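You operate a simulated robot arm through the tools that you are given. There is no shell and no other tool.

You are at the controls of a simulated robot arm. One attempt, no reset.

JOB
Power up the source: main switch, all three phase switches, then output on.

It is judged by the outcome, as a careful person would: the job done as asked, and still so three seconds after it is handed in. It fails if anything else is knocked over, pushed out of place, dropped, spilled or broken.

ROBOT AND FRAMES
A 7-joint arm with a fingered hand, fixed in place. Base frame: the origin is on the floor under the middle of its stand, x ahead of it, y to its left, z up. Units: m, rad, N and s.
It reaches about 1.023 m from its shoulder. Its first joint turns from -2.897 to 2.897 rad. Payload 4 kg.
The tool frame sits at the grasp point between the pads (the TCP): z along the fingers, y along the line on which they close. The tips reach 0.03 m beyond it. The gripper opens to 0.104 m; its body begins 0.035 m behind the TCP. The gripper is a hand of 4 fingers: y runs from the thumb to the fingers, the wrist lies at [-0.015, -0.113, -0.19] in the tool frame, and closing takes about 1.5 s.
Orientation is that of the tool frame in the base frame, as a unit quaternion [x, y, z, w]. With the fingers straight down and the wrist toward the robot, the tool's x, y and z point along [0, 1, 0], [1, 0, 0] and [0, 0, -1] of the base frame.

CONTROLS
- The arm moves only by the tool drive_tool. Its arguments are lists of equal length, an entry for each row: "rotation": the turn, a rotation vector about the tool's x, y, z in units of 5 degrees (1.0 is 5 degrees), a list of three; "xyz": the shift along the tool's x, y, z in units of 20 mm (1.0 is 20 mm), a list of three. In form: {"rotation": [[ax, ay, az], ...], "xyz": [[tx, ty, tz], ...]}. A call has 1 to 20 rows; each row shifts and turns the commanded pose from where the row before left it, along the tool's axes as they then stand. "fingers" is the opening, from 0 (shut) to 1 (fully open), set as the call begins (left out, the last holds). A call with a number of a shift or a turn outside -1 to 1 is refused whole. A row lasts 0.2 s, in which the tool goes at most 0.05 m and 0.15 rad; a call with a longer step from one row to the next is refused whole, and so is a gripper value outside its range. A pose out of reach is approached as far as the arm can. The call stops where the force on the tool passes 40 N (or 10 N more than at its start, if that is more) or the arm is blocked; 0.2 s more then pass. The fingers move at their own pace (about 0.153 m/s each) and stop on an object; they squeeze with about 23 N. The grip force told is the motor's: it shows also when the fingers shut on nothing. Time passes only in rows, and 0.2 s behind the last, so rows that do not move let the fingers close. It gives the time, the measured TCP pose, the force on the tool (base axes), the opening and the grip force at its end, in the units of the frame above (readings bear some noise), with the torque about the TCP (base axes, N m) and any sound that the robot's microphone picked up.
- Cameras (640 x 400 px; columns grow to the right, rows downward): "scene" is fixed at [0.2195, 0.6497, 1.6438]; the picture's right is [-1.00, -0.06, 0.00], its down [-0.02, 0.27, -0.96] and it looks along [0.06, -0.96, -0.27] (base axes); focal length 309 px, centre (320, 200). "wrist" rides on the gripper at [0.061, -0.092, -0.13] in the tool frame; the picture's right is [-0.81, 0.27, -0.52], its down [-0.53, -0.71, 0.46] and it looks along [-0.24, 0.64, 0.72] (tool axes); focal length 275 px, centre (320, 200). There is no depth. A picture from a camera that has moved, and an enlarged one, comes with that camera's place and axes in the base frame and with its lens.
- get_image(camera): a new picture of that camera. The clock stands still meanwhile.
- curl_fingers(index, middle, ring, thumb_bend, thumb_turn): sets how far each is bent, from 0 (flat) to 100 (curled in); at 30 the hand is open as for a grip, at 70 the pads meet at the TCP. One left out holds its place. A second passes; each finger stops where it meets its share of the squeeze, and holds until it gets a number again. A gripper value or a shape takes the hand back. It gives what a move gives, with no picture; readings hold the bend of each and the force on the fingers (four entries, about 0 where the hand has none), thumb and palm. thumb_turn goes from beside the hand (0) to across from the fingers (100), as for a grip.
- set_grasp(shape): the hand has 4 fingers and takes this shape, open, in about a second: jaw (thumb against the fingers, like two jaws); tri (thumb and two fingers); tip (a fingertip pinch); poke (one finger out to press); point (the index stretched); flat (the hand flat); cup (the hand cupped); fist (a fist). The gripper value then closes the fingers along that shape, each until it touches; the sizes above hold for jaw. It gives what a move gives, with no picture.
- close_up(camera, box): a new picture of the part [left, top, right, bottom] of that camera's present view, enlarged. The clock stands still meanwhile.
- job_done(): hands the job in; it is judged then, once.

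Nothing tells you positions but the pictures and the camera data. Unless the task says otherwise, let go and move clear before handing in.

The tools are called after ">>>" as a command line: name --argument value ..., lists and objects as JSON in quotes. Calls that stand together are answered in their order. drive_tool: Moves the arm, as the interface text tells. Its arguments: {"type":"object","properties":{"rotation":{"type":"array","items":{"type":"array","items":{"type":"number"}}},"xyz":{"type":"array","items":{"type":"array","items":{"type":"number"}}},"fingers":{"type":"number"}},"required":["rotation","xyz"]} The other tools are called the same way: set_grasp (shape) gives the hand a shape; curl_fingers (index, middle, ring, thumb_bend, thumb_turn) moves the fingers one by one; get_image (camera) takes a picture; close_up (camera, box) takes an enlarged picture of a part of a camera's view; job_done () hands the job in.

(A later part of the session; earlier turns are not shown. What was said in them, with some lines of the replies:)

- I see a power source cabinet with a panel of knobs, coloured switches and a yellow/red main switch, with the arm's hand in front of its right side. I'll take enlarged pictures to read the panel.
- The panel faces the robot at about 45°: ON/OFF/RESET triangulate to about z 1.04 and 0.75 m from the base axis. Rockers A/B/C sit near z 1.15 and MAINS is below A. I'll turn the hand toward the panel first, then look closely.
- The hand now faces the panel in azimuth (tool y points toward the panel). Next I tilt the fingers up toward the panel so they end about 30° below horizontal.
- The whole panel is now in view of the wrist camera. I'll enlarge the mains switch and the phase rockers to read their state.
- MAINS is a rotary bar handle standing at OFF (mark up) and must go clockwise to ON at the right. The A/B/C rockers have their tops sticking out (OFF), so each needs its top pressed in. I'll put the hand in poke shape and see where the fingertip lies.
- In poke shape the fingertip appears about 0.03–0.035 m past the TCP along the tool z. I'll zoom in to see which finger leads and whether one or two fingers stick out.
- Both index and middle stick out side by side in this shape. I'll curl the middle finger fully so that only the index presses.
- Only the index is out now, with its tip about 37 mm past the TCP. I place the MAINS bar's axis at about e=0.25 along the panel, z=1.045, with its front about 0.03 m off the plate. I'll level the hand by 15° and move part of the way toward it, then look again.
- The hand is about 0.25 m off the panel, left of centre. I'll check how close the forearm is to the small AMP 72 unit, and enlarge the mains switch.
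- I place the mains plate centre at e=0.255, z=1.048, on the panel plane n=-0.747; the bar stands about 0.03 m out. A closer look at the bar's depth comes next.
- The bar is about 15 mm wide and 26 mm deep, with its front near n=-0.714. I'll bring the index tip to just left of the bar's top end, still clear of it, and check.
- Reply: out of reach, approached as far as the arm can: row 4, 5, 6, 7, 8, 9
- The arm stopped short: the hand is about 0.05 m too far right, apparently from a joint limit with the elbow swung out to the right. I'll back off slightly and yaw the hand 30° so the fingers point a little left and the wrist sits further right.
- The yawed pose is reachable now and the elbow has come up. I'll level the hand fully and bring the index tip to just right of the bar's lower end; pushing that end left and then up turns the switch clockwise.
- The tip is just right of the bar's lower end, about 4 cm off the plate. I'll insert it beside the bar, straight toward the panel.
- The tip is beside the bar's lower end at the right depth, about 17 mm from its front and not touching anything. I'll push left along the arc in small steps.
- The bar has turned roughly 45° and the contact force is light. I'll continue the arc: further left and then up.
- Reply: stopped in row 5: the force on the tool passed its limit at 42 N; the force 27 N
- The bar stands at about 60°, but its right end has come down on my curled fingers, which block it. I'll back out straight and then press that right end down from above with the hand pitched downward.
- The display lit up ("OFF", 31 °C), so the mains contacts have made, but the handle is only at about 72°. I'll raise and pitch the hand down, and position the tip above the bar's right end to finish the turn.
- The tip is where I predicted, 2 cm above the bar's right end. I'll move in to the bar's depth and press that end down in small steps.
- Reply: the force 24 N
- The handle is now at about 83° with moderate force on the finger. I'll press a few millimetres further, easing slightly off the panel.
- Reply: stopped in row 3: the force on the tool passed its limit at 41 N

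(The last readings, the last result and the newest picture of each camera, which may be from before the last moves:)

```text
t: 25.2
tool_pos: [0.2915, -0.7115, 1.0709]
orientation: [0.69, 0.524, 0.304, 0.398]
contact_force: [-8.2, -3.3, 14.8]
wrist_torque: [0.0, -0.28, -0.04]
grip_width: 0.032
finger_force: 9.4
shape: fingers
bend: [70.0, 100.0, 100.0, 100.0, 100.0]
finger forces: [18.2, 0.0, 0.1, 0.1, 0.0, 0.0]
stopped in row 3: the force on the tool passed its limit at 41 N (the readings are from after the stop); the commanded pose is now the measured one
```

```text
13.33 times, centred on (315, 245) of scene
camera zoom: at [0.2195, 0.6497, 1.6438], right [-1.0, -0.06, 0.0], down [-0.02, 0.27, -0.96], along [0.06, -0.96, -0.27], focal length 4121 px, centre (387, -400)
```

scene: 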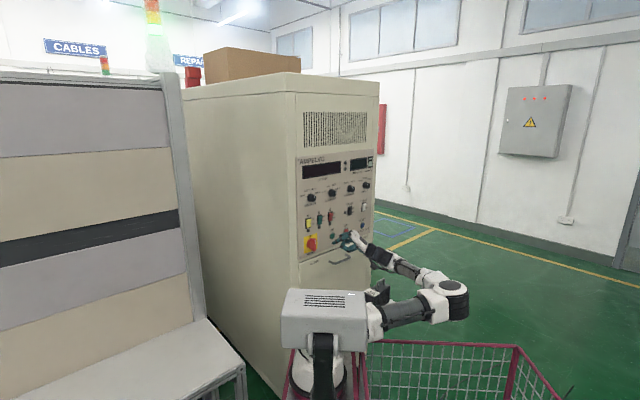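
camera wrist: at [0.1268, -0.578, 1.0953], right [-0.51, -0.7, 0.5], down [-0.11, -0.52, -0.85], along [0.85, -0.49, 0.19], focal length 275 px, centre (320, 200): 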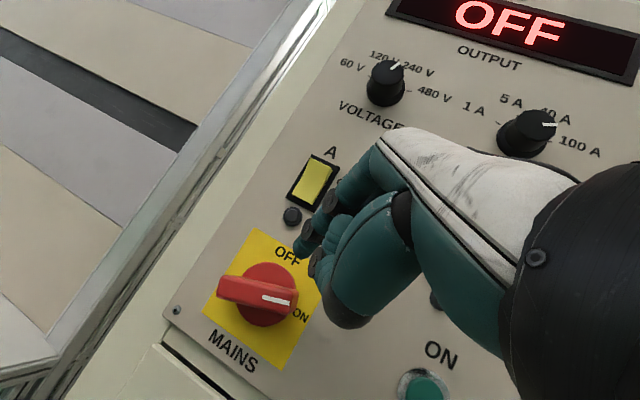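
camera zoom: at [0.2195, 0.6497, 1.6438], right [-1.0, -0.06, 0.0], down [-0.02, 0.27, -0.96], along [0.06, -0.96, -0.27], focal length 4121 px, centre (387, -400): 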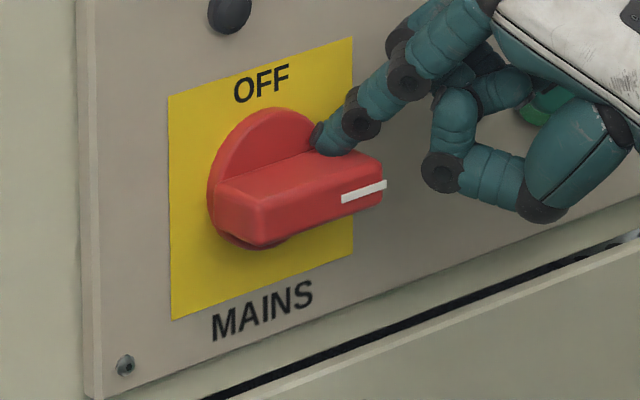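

The handle is now parallel to the panel's lettering, at the ON position. I'll lift the finger off, back away, and check the mains and phase switches.

>>> drive_tool --rotation '[[0, 0, 0], [0, 0, 0], [0, 0, 0], [0, 0, 0]]' --xyz '[[0, 0.4, -0.23], [0.583, -0.505, -0.875], [0.583, -0.505, -0.875], [0.583, -0.505, -0.875]]'

>>> get_image --camera "wrist"

>>> close_up --camera "scene" --box '[290, 145, 390, 265]'

>>> close_up --camera "scene" --box '[300, 205, 345, 250]'

```text
t: 26.2
tool_pos: [0.2452, -0.6604, 1.0768]
orientation: [0.691, 0.524, 0.303, 0.397]
contact_force: [-0.2, -0.6, -0.5]
wrist_torque: [-0.01, 0.04, -0.02]
grip_width: 0.0299
finger_force: 0.0
shape: fingers
bend: [70.0, 100.0, 100.0, 100.0, 100.0]
finger forces: [0.0, 0.0, 0.0, 0.1, 0.0, 0.0]
```

```text
taken
camera wrist: at [0.1077, -0.5582, 1.0639], right [-0.51, -0.7, 0.5], down [-0.11, -0.52, -0.85], along [0.85, -0.49, 0.19], focal length 275 px, centre (320, 200)
```

wrist: 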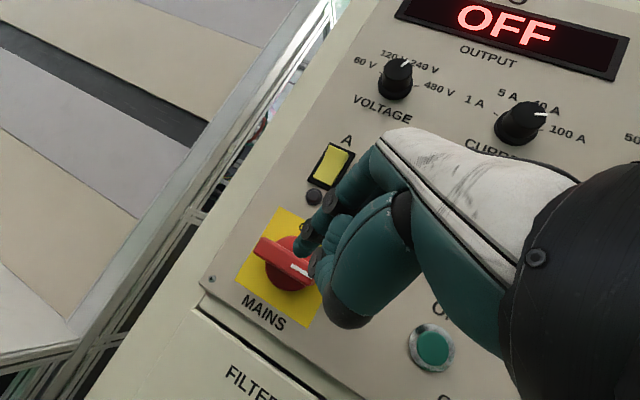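

```text
3.33 times, centred on (340, 205) of scene
camera zoom: at [0.2195, 0.6497, 1.6438], right [-1.0, -0.06, 0.0], down [-0.02, 0.27, -0.96], along [0.06, -0.96, -0.27], focal length 1030 px, centre (253, 183)
```

zoom: 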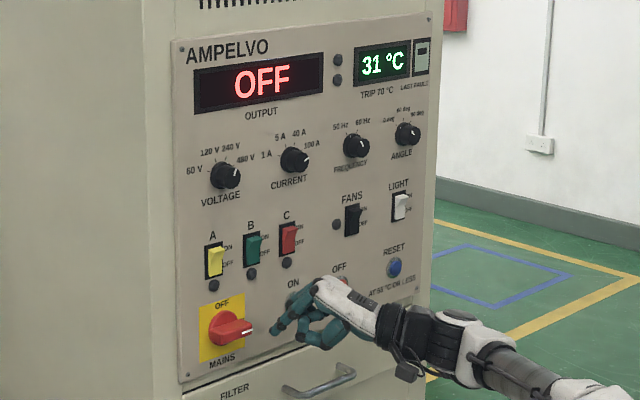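

```text
8.89 times, centred on (322, 228) of scene
camera zoom: at [0.2195, 0.6497, 1.6438], right [-1.0, -0.06, 0.0], down [-0.02, 0.27, -0.96], along [0.06, -0.96, -0.27], focal length 2748 px, centre (298, -44)
```

zoom: 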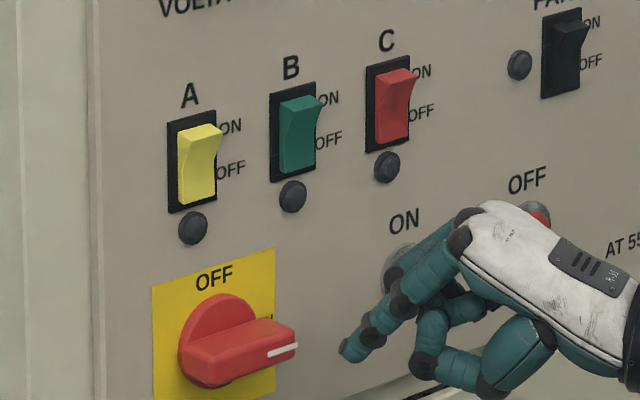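

MAINS is ON and the display is live; the rockers' tops still stick out. I'll move the fingertip in front of the top half of rocker A.

>>> drive_tool --rotation '[[-1, 0, 0], [-1, 0, 0], [-1, 0, 0], [0, 0, 0], [0, 0, 0], [0, 0, 0], [0, 0, 0], [0, 0, 0], [0, 0, 0]]' --xyz '[[0, 0, 0], [0, 0, 0], [0, 0, 0], [0.144, 0.888, 0.098], [0.144, 0.888, 0.098], [0.144, 0.888, 0.098], [0.144, 0.888, 0.098], [0.144, 0.888, 0.098], [0.144, 0.888, 0.098]]'

>>> close_up --camera "scene" --box '[300, 200, 340, 240]'

>>> close_up --camera "wrist" --box '[200, 150, 380, 310]'

```text
t: 28.2
tool_pos: [0.2878, -0.6558, 1.178]
orientation: [0.632, 0.48, 0.369, 0.484]
contact_force: [0.1, -0.3, -0.1]
wrist_torque: [-0.01, -0.02, 0.01]
grip_width: 0.0298
finger_force: 0.0
shape: fingers
bend: [70.0, 100.0, 100.0, 100.0, 100.0]
finger forces: [0.0, 0.0, 0.1, 0.0, 0.1, 0.1]
```

```text
10.00 times, centred on (320, 220) of scene
camera zoom: at [0.2195, 0.6497, 1.6438], right [-1.0, -0.06, 0.0], down [-0.02, 0.27, -0.96], along [0.06, -0.96, -0.27], focal length 3091 px, centre (320, 0)
```

zoom: 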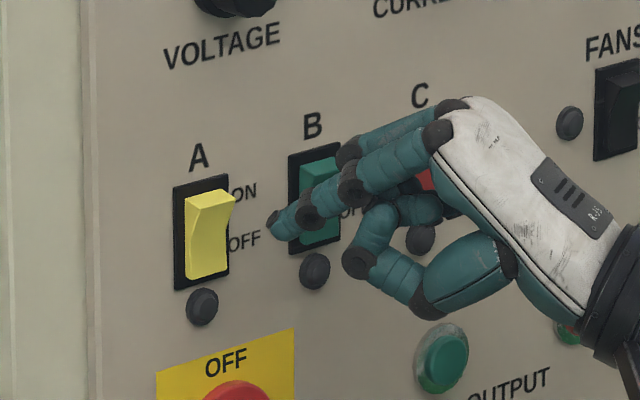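

```text
2.50 times, centred on (290, 230) of wrist
camera zoom: at [0.1592, -0.5549, 1.1241], right [-0.63, -0.67, 0.4], down [0.1, -0.58, -0.81], along [0.77, -0.47, 0.43], focal length 688 px, centre (395, 125)
```

zoom: 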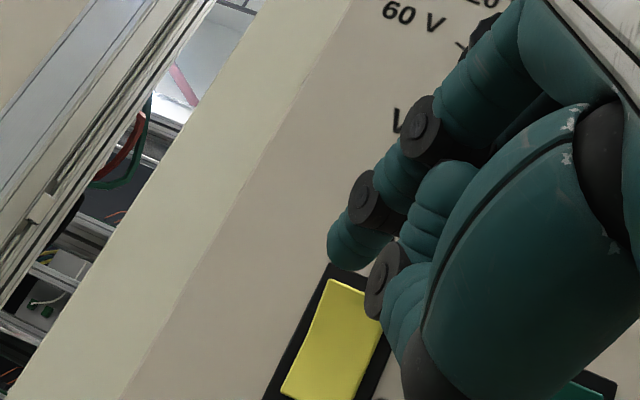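

The fingertip is about 4 cm in front of rocker A's top half. I'll press it straight in, in fine steps.

>>> drive_tool --rotation '[[0, 0, 0], [0, 0, 0], [0, 0, 0], [0, 0, 0], [0, 0, 0], [0, 0, 0]]' --xyz '[[-0.333, 0.101, 0.571], [-0.333, 0.101, 0.571], [-0.333, 0.101, 0.571], [-0.1, 0.045, 0.167], [-0.1, 0.045, 0.167], [-0.1, 0.045, 0.167]]'

>>> close_up --camera "scene" --box '[300, 200, 340, 240]'

>>> close_up --camera "wrist" --box '[200, 150, 380, 310]'

```text
t: 29.5
tool_pos: [0.3188, -0.6855, 1.178]
orientation: [0.629, 0.481, 0.371, 0.485]
contact_force: [-14.9, 20.0, 1.9]
wrist_torque: [0.15, 0.03, 0.57]
grip_width: 0.028
finger_force: 13.0
shape: fingers
bend: [70.0, 100.0, 100.0, 100.0, 100.0]
finger forces: [25.7, 0.1, 0.0, 0.1, 0.1, 0.1]
stopped in row 6: the force on the tool passed its limit at 46 N (the readings are from after the stop); the commanded pose is now the measured one
```

```text
10.00 times, centred on (320, 220) of scene
camera zoom: at [0.2195, 0.6497, 1.6438], right [-1.0, -0.06, 0.0], down [-0.02, 0.27, -0.96], along [0.06, -0.96, -0.27], focal length 3091 px, centre (320, 0)
```

zoom: 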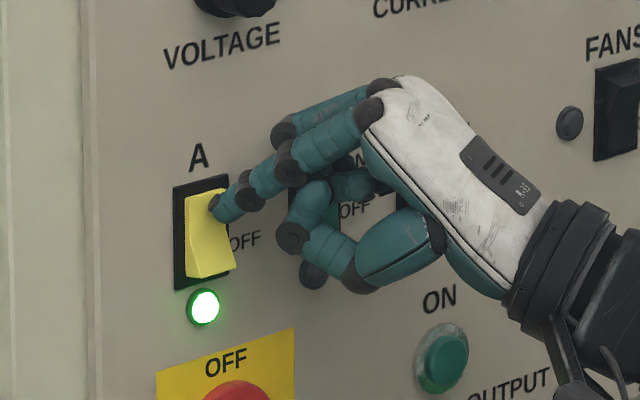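

```text
2.50 times, centred on (290, 230) of wrist
camera zoom: at [0.1905, -0.587, 1.1229], right [-0.63, -0.67, 0.4], down [0.11, -0.58, -0.81], along [0.77, -0.46, 0.44], focal length 688 px, centre (395, 125)
```

zoom: 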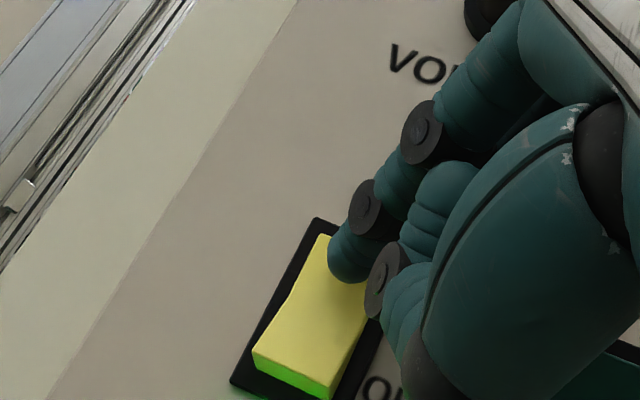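

Rocker A clicked over and its lamp is green. I'll back off, shift 71 mm right to rocker B, and press the same way.

>>> drive_tool --rotation '[[0, 0, 0], [0, 0, 0], [0, 0, 0], [0, 0, 0], [0, 0, 0], [0, 0, 0], [0, 0, 0], [0, 0, 0], [0, 0, 0], [0, 0, 0], [0, 0, 0]]' --xyz '[[0.5625, -0.252, -0.941], [0.5625, -0.252, -0.941], [-0.7685, -0.115, -0.429], [-0.7685, -0.115, -0.429], [-0.7685, -0.115, -0.429], [-0.7685, -0.115, -0.429], [-0.45, 0.18, 0.75], [-0.45, 0.18, 0.75], [-0.1, 0.045, 0.167], [-0.1, 0.045, 0.167], [-0.1, 0.045, 0.167]]'

>>> close_up --camera "scene" --box '[300, 200, 340, 240]'

>>> close_up --camera "wrist" --box '[200, 150, 380, 310]'

```text
t: 32.0
tool_pos: [0.268, -0.7372, 1.1791]
orientation: [0.627, 0.482, 0.372, 0.485]
contact_force: [-13.5, 18.5, 1.9]
wrist_torque: [0.1, 0.09, 0.53]
grip_width: 0.0286
finger_force: 11.2
shape: fingers
bend: [70.0, 100.0, 100.0, 100.0, 100.0]
finger forces: [22.2, 0.0, 0.0, 0.1, 0.0, 0.0]
stopped in row 11: the force on the tool passed its limit at 42 N (the readings are from after the stop); the commanded pose is now the measured one
```

```text
10.00 times, centred on (320, 220) of scene
camera zoom: at [0.2195, 0.6497, 1.6438], right [-1.0, -0.06, 0.0], down [-0.02, 0.27, -0.96], along [0.06, -0.96, -0.27], focal length 3091 px, centre (320, 0)
```

zoom: 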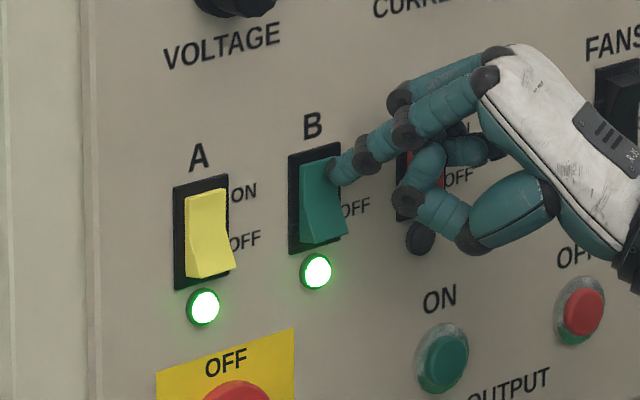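

```text
2.50 times, centred on (290, 230) of wrist
camera zoom: at [0.1393, -0.6387, 1.1233], right [-0.63, -0.67, 0.4], down [0.12, -0.58, -0.8], along [0.77, -0.46, 0.44], focal length 688 px, centre (395, 125)
```

zoom: 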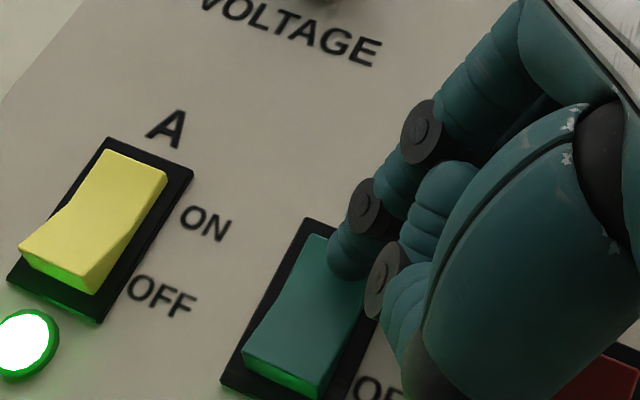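

B is on with its lamp lit. C is next, about 67 mm further right.

>>> drive_tool --rotation '[[0, 0, 0], [0, 0, 0], [0, 0, 0], [0, 0, 0], [0, 0, 0], [0, 0, 0], [0, 0, 0], [0, 0, 0], [0, 0, 0], [0, 0, 0], [0, 0, 0]]' --xyz '[[0.5625, -0.252, -0.941], [0.5625, -0.252, -0.941], [-0.725, -0.108, -0.405], [-0.725, -0.108, -0.405], [-0.725, -0.108, -0.405], [-0.725, -0.108, -0.405], [-0.45, 0.15, 0.75], [-0.45, 0.15, 0.75], [-0.1, 0.045, 0.167], [-0.1, 0.045, 0.167], [-0.1, 0.045, 0.167]]'

>>> close_up --camera "scene" --box '[300, 200, 340, 240]'

>>> close_up --camera "wrist" --box '[200, 150, 380, 310]'

```text
t: 34.5
tool_pos: [0.2187, -0.7851, 1.1785]
orientation: [0.625, 0.482, 0.374, 0.487]
contact_force: [-14.2, 19.9, 3.9]
wrist_torque: [0.1, -0.03, 0.57]
grip_width: 0.0287
finger_force: 12.2
shape: fingers
bend: [70.0, 100.0, 100.0, 100.0, 100.0]
finger forces: [24.0, 0.0, 0.0, 0.1, 0.0, 0.1]
stopped in row 11: the force on the tool passed its limit at 42 N (the readings are from after the stop); the commanded pose is now the measured one
```

```text
10.00 times, centred on (320, 220) of scene
camera zoom: at [0.2195, 0.6497, 1.6438], right [-1.0, -0.06, 0.0], down [-0.02, 0.27, -0.96], along [0.06, -0.96, -0.27], focal length 3091 px, centre (320, 0)
```

zoom: 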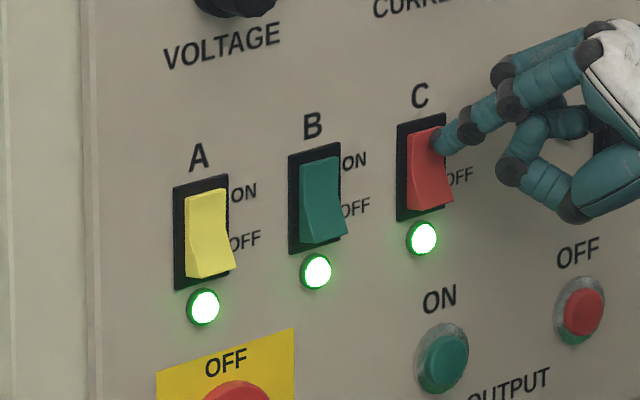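

```text
2.50 times, centred on (290, 230) of wrist
camera zoom: at [0.0909, -0.6872, 1.122], right [-0.63, -0.67, 0.4], down [0.12, -0.58, -0.8], along [0.77, -0.46, 0.45], focal length 688 px, centre (395, 125)
```

zoom: 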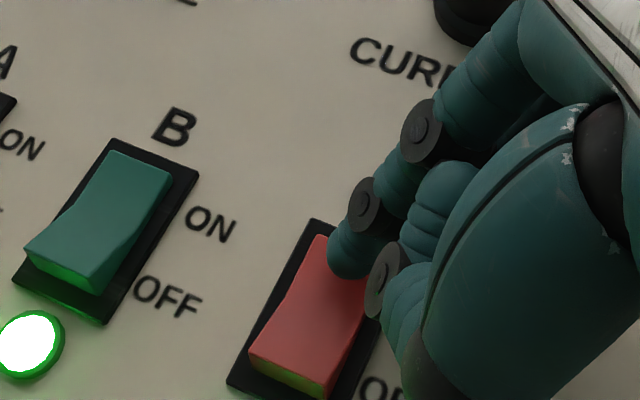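

All three phase lamps are green. I'll back off and move down in front of the green OUTPUT ON button.

>>> drive_tool --rotation '[[0, 0, 0], [0, 0, 0], [0, 0, 0], [0, 0, 0], [0, 0, 0], [0, 0, 0], [0, 0, 0], [0, 0, 0], [0, 0, 0], [0, 0, 0]]' --xyz '[[0.417, -0.187, -0.697], [0.417, -0.187, -0.697], [0.417, -0.187, -0.697], [-0.111, -0.879, 0.169], [-0.111, -0.879, 0.169], [-0.111, -0.879, 0.169], [-0.111, -0.879, 0.169], [-0.111, -0.879, 0.169], [-0.111, -0.879, 0.169], [-0.111, -0.879, 0.169]]'

>>> close_up --camera "scene" --box '[290, 145, 390, 265]'

>>> close_up --camera "scene" --box '[315, 215, 355, 255]'

>>> get_image --camera "wrist"

```text
t: 36.7
tool_pos: [0.1739, -0.7643, 1.0513]
orientation: [0.627, 0.482, 0.374, 0.485]
contact_force: [0.2, -0.7, 0.3]
wrist_torque: [-0.01, 0.02, 0.0]
grip_width: 0.0299
finger_force: 0.0
shape: fingers
bend: [70.0, 100.0, 100.0, 100.0, 100.0]
finger forces: [0.0, 0.0, 0.0, 0.0, 0.0, 0.0]
```

```text
3.33 times, centred on (340, 205) of scene
camera zoom: at [0.2195, 0.6497, 1.6438], right [-1.0, -0.06, 0.0], down [-0.02, 0.27, -0.96], along [0.06, -0.96, -0.27], focal length 1030 px, centre (253, 183)
```

zoom: 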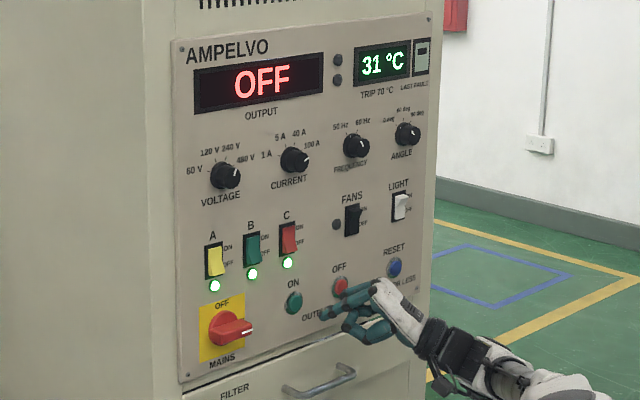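

```text
10.00 times, centred on (335, 235) of scene
camera zoom: at [0.2195, 0.6497, 1.6438], right [-1.0, -0.06, 0.0], down [-0.02, 0.27, -0.96], along [0.06, -0.96, -0.27], focal length 3091 px, centre (170, -150)
```

zoom: 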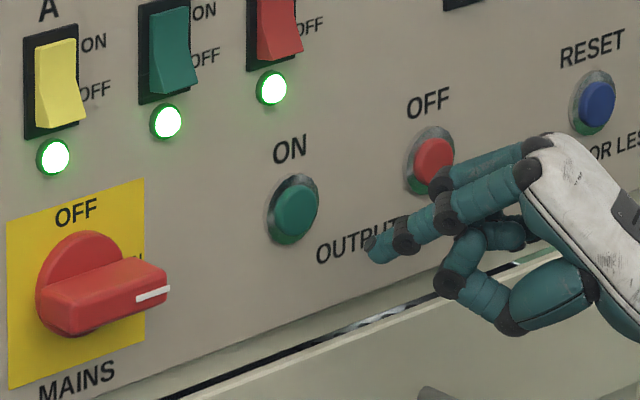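

```text
taken
camera wrist: at [0.0459, -0.6656, 0.9953], right [-0.63, -0.67, 0.4], down [0.12, -0.58, -0.8], along [0.77, -0.46, 0.44], focal length 275 px, centre (320, 200)
```

wrist: 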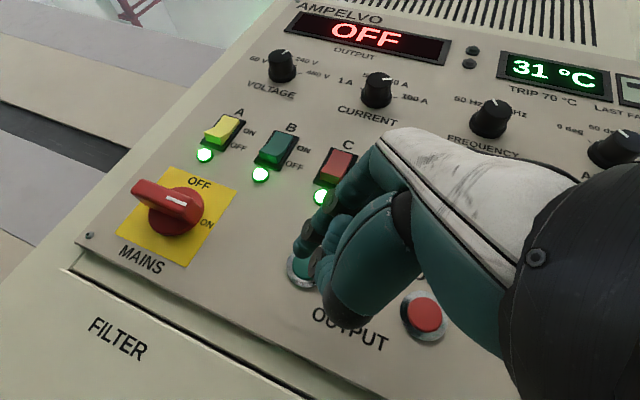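

The tip is in front of the ON button; the display still reads OFF and 31 °C. To keep the curled knuckles away from the OFF button I'll yaw the hand square to the panel before pressing.

>>> drive_tool --rotation '[[0, -0.966, 0.259], [0, -0.966, 0.259], [0, -0.966, 0.259], [0, -0.966, 0.259], [0, -0.966, 0.259], [0, -0.966, 0.259], [0, 0, 0]]' --xyz '[[0, 0, 0], [0, 0, 0], [0, 0, 0], [0, 0, 0], [0, 0, 0], [0, 0, 0], [0.725, 0.12, 0]]'

>>> close_up --camera "scene" --box '[315, 215, 355, 255]'

>>> get_image --camera "wrist"

>>> get_image --camera "scene"

```text
t: 38.3
tool_pos: [0.1862, -0.7546, 1.0539]
orientation: [0.731, 0.301, 0.235, 0.565]
contact_force: [0.0, -0.2, 0.1]
wrist_torque: [0.0, -0.05, 0.0]
grip_width: 0.0297
finger_force: 0.0
shape: fingers
bend: [70.0, 100.0, 100.0, 100.0, 100.0]
finger forces: [0.0, 0.1, 0.0, 0.0, 0.0, 0.0]
```

```text
10.00 times, centred on (335, 235) of scene
camera zoom: at [0.2195, 0.6497, 1.6438], right [-1.0, -0.06, 0.0], down [-0.02, 0.27, -0.96], along [0.06, -0.96, -0.27], focal length 3091 px, centre (170, -150)
```

zoom: 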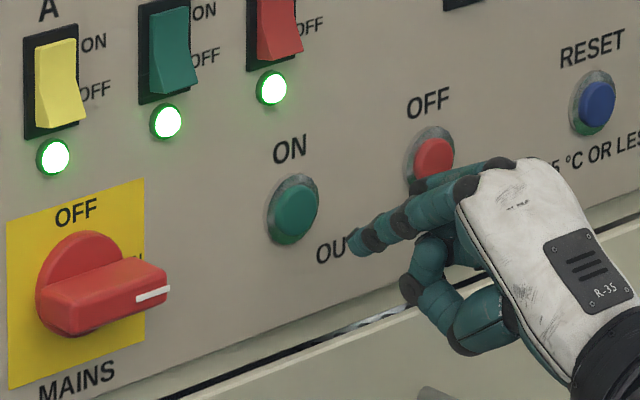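

```text
taken
camera wrist: at [0.1231, -0.605, 0.9981], right [-0.88, -0.27, 0.39], down [-0.19, -0.56, -0.81], along [0.44, -0.78, 0.44], focal length 275 px, centre (320, 200)
```

wrist: 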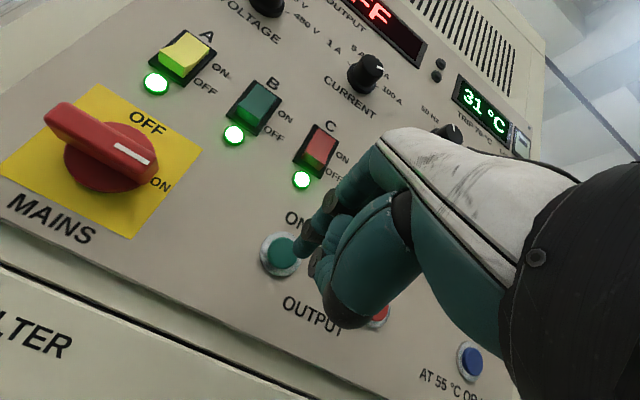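

```text
taken
```

scene: 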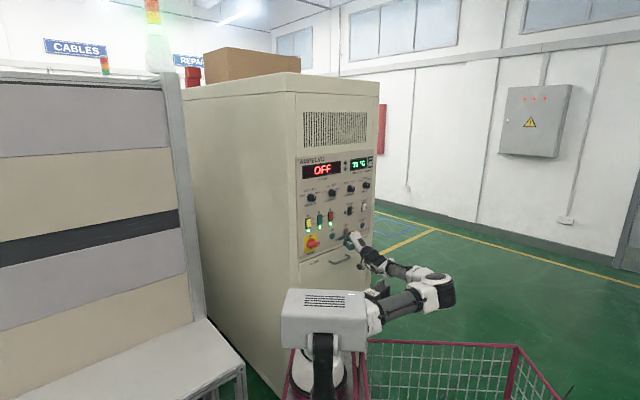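

The hand is square to the panel with the tip about 4 cm in front of the ON cap. I'll press it in with fine steps.

>>> drive_tool --rotation '[[0, 0, 0], [0, 0, 0], [0, 0, 0], [0, 0, 0], [0, 0, 0], [0, 0, 0], [0, 0, 0]]' --xyz '[[0.025, 0.315, 0.692], [0.025, 0.315, 0.692], [0, 0.039, 0.145], [0, 0.039, 0.145], [0, 0.039, 0.145], [0, 0.039, 0.145], [0, 0.039, 0.145]]'

>>> close_up --camera "scene" --box '[315, 215, 355, 255]'

>>> close_up --camera "scene" --box '[290, 145, 390, 265]'

>>> get_image --camera "wrist"

```text
t: 39.9
tool_pos: [0.2167, -0.786, 1.0591]
orientation: [0.731, 0.302, 0.236, 0.565]
contact_force: [-6.1, 7.1, 3.0]
wrist_torque: [0.01, -0.05, 0.09]
grip_width: 0.0288
finger_force: 4.2
shape: fingers
bend: [70.0, 100.0, 100.0, 100.0, 100.0]
finger forces: [8.8, 0.0, 0.1, 0.1, 0.0, 0.0]
heard: click
```

```text
10.00 times, centred on (335, 235) of scene
camera zoom: at [0.2195, 0.6497, 1.6438], right [-1.0, -0.06, 0.0], down [-0.02, 0.27, -0.96], along [0.06, -0.96, -0.27], focal length 3091 px, centre (170, -150)
```

zoom: 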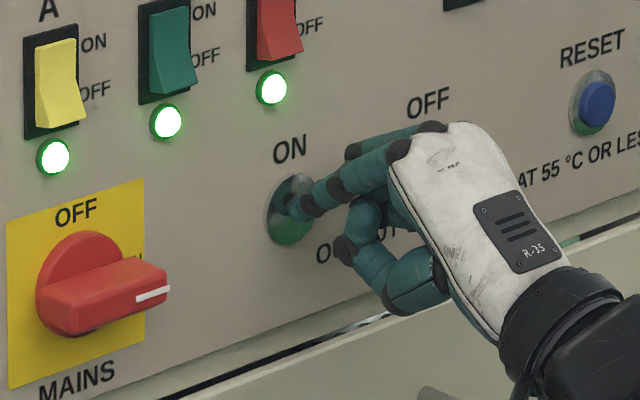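

```text
3.33 times, centred on (340, 205) of scene
camera zoom: at [0.2195, 0.6497, 1.6438], right [-1.0, -0.06, 0.0], down [-0.02, 0.27, -0.96], along [0.06, -0.96, -0.27], focal length 1030 px, centre (253, 183)
```

zoom: 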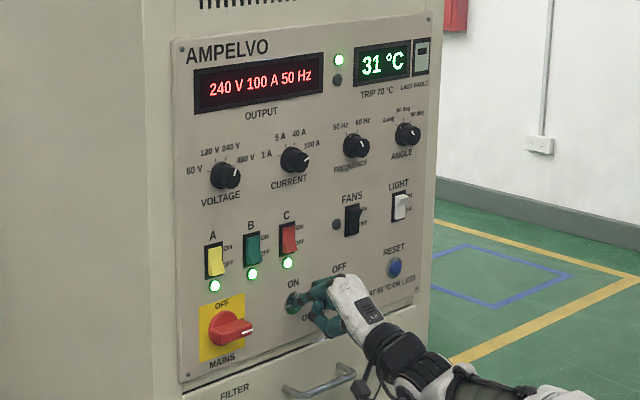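

```text
taken
camera wrist: at [0.1547, -0.6359, 1.004], right [-0.88, -0.27, 0.39], down [-0.19, -0.56, -0.81], along [0.44, -0.78, 0.44], focal length 275 px, centre (320, 200)
```

wrist: 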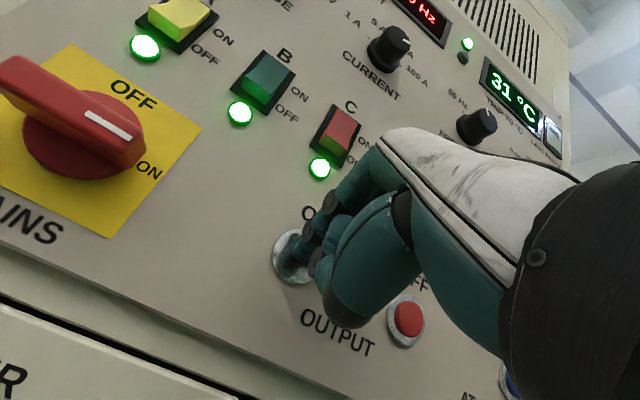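

A click was heard and the display reads 240 V 100 A 50 Hz with the output lamp lit. I'll back the hand straight away from the panel and check that it stays on.

>>> drive_tool --rotation '[[0, 0, 0], [0, 0, 0], [0, 0, 0], [0, 0, 0], [0, 0, 0], [0, 0, 0], [0, 0, 0], [0, 0, 0], [0, 0, 0], [0, 0, 0]]' --xyz '[[0, -0.216, -0.805], [0, -0.216, -0.805], [0, -0.216, -0.805], [0, -0.216, -0.805], [0, -0.216, -0.805], [0, -0.216, -0.805], [0, -0.216, -0.805], [0, -0.216, -0.805], [0, 0, 0], [0, 0, 0]]'

>>> get_image --camera "scene"

>>> close_up --camera "scene" --box '[290, 145, 390, 265]'

>>> get_image --camera "wrist"

```text
t: 42.1
tool_pos: [0.1233, -0.6928, 1.0575]
orientation: [0.731, 0.302, 0.236, 0.564]
contact_force: [-0.5, -0.5, 0.5]
wrist_torque: [0.0, 0.01, -0.02]
grip_width: 0.0296
finger_force: 0.1
shape: fingers
bend: [70.0, 100.0, 100.0, 100.0, 100.0]
finger forces: [0.0, 0.1, 0.1, 0.0, 0.0, 0.0]
```

```text
taken
```

scene: 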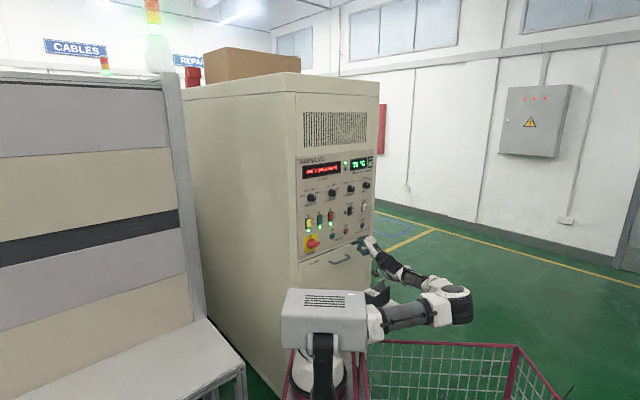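

```text
3.33 times, centred on (340, 205) of scene
camera zoom: at [0.2195, 0.6497, 1.6438], right [-1.0, -0.06, 0.0], down [-0.02, 0.27, -0.96], along [0.06, -0.96, -0.27], focal length 1030 px, centre (253, 183)
```

zoom: 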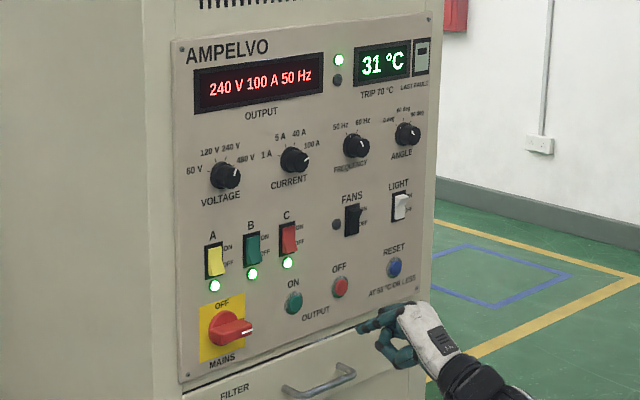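

```text
taken
camera wrist: at [0.0613, -0.5418, 1.0024], right [-0.88, -0.27, 0.39], down [-0.19, -0.56, -0.81], along [0.44, -0.78, 0.44], focal length 275 px, centre (320, 200)
```

wrist: 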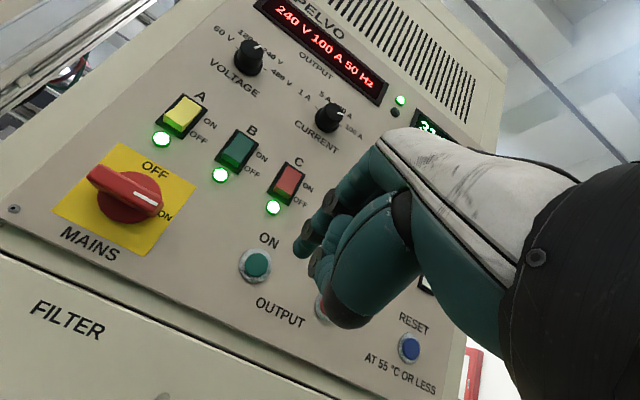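

Everything reads as asked: MAINS at ON, A/B/C lamps lit, output 240 V 100 A 50 Hz, 31 °C. I'll wait a few seconds clear of the panel to be sure it stays on and the temperature is stable.

>>> drive_tool --rotation '[[0, 0, 0], [0, 0, 0], [0, 0, 0], [0, 0, 0], [0, 0, 0], [0, 0, 0], [0, 0, 0], [0, 0, 0], [0, 0, 0], [0, 0, 0], [0, 0, 0], [0, 0, 0], [0, 0, 0], [0, 0, 0], [0, 0, 0], [0, 0, 0], [0, 0, 0], [0, 0, 0], [0, 0, 0], [0, 0, 0]]' --xyz '[[0, 0, 0], [0, 0, 0], [0, 0, 0], [0, 0, 0], [0, 0, 0], [0, 0, 0], [0, 0, 0], [0, 0, 0], [0, 0, 0], [0, 0, 0], [0, 0, 0], [0, 0, 0], [0, 0, 0], [0, 0, 0], [0, 0, 0], [0, 0, 0], [0, 0, 0], [0, 0, 0], [0, 0, 0], [0, 0, 0]]'

>>> close_up --camera "scene" --box '[290, 145, 390, 265]'

>>> close_up --camera "scene" --box '[320, 240, 460, 330]'

```text
t: 46.3
tool_pos: [0.1234, -0.6911, 1.058]
orientation: [0.731, 0.302, 0.236, 0.564]
contact_force: [0.7, 0.5, 0.6]
wrist_torque: [-0.02, 0.0, 0.01]
grip_width: 0.0299
finger_force: 0.1
shape: fingers
bend: [70.0, 100.0, 100.0, 100.0, 100.0]
finger forces: [0.1, 0.0, 0.0, 0.1, 0.0, 0.0]
```

```text
3.33 times, centred on (340, 205) of scene
camera zoom: at [0.2195, 0.6497, 1.6438], right [-1.0, -0.06, 0.0], down [-0.02, 0.27, -0.96], along [0.06, -0.96, -0.27], focal length 1030 px, centre (253, 183)
```

zoom: 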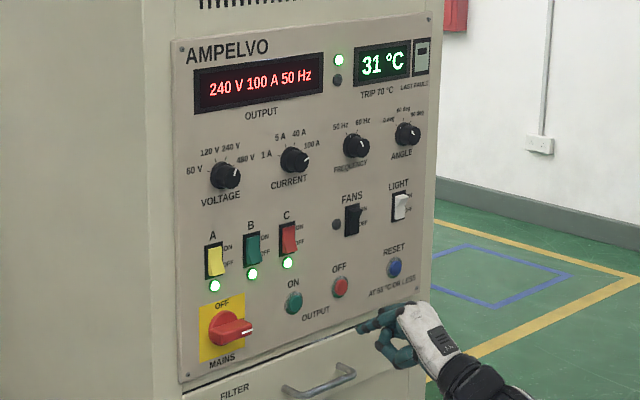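

```text
4.44 times, centred on (390, 285) of scene
camera zoom: at [0.2195, 0.6497, 1.6438], right [-1.0, -0.06, 0.0], down [-0.02, 0.27, -0.96], along [0.06, -0.96, -0.27], focal length 1374 px, centre (9, -178)
```

zoom: 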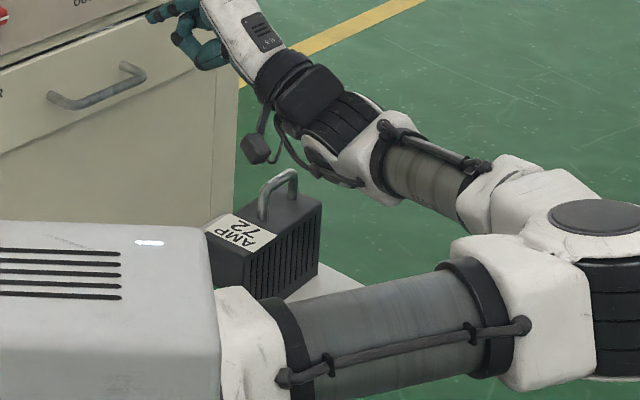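

The output stays on at 240 V 100 A 50 Hz, and the temperature is steady at 31 °C. MAINS is at ON with all three phase lamps lit, the hand is clear, and the AMP 72 unit hasn't moved, so I'm handing in.

>>> job_done

```text
The job is handed in.
```

The source is powered up and the job is handed in. MAINS is turned to ON, the A, B and C phase switches are on with their lamps green, and the output is on.

At the last check, about six seconds after pressing output ON, the display still read 240 V 100 A 50 Hz. The temperature was steady at 31 °C, and the trip point is 70 °C. I left the fans off because you didn't ask for them.

While turning MAINS, my curled fingers blocked the handle partway. I backed off and finished the turn from above, and it now sits fully at ON. The hand is clear of the panel, and the AMP 72 unit in front of the cabinet hasn't moved.
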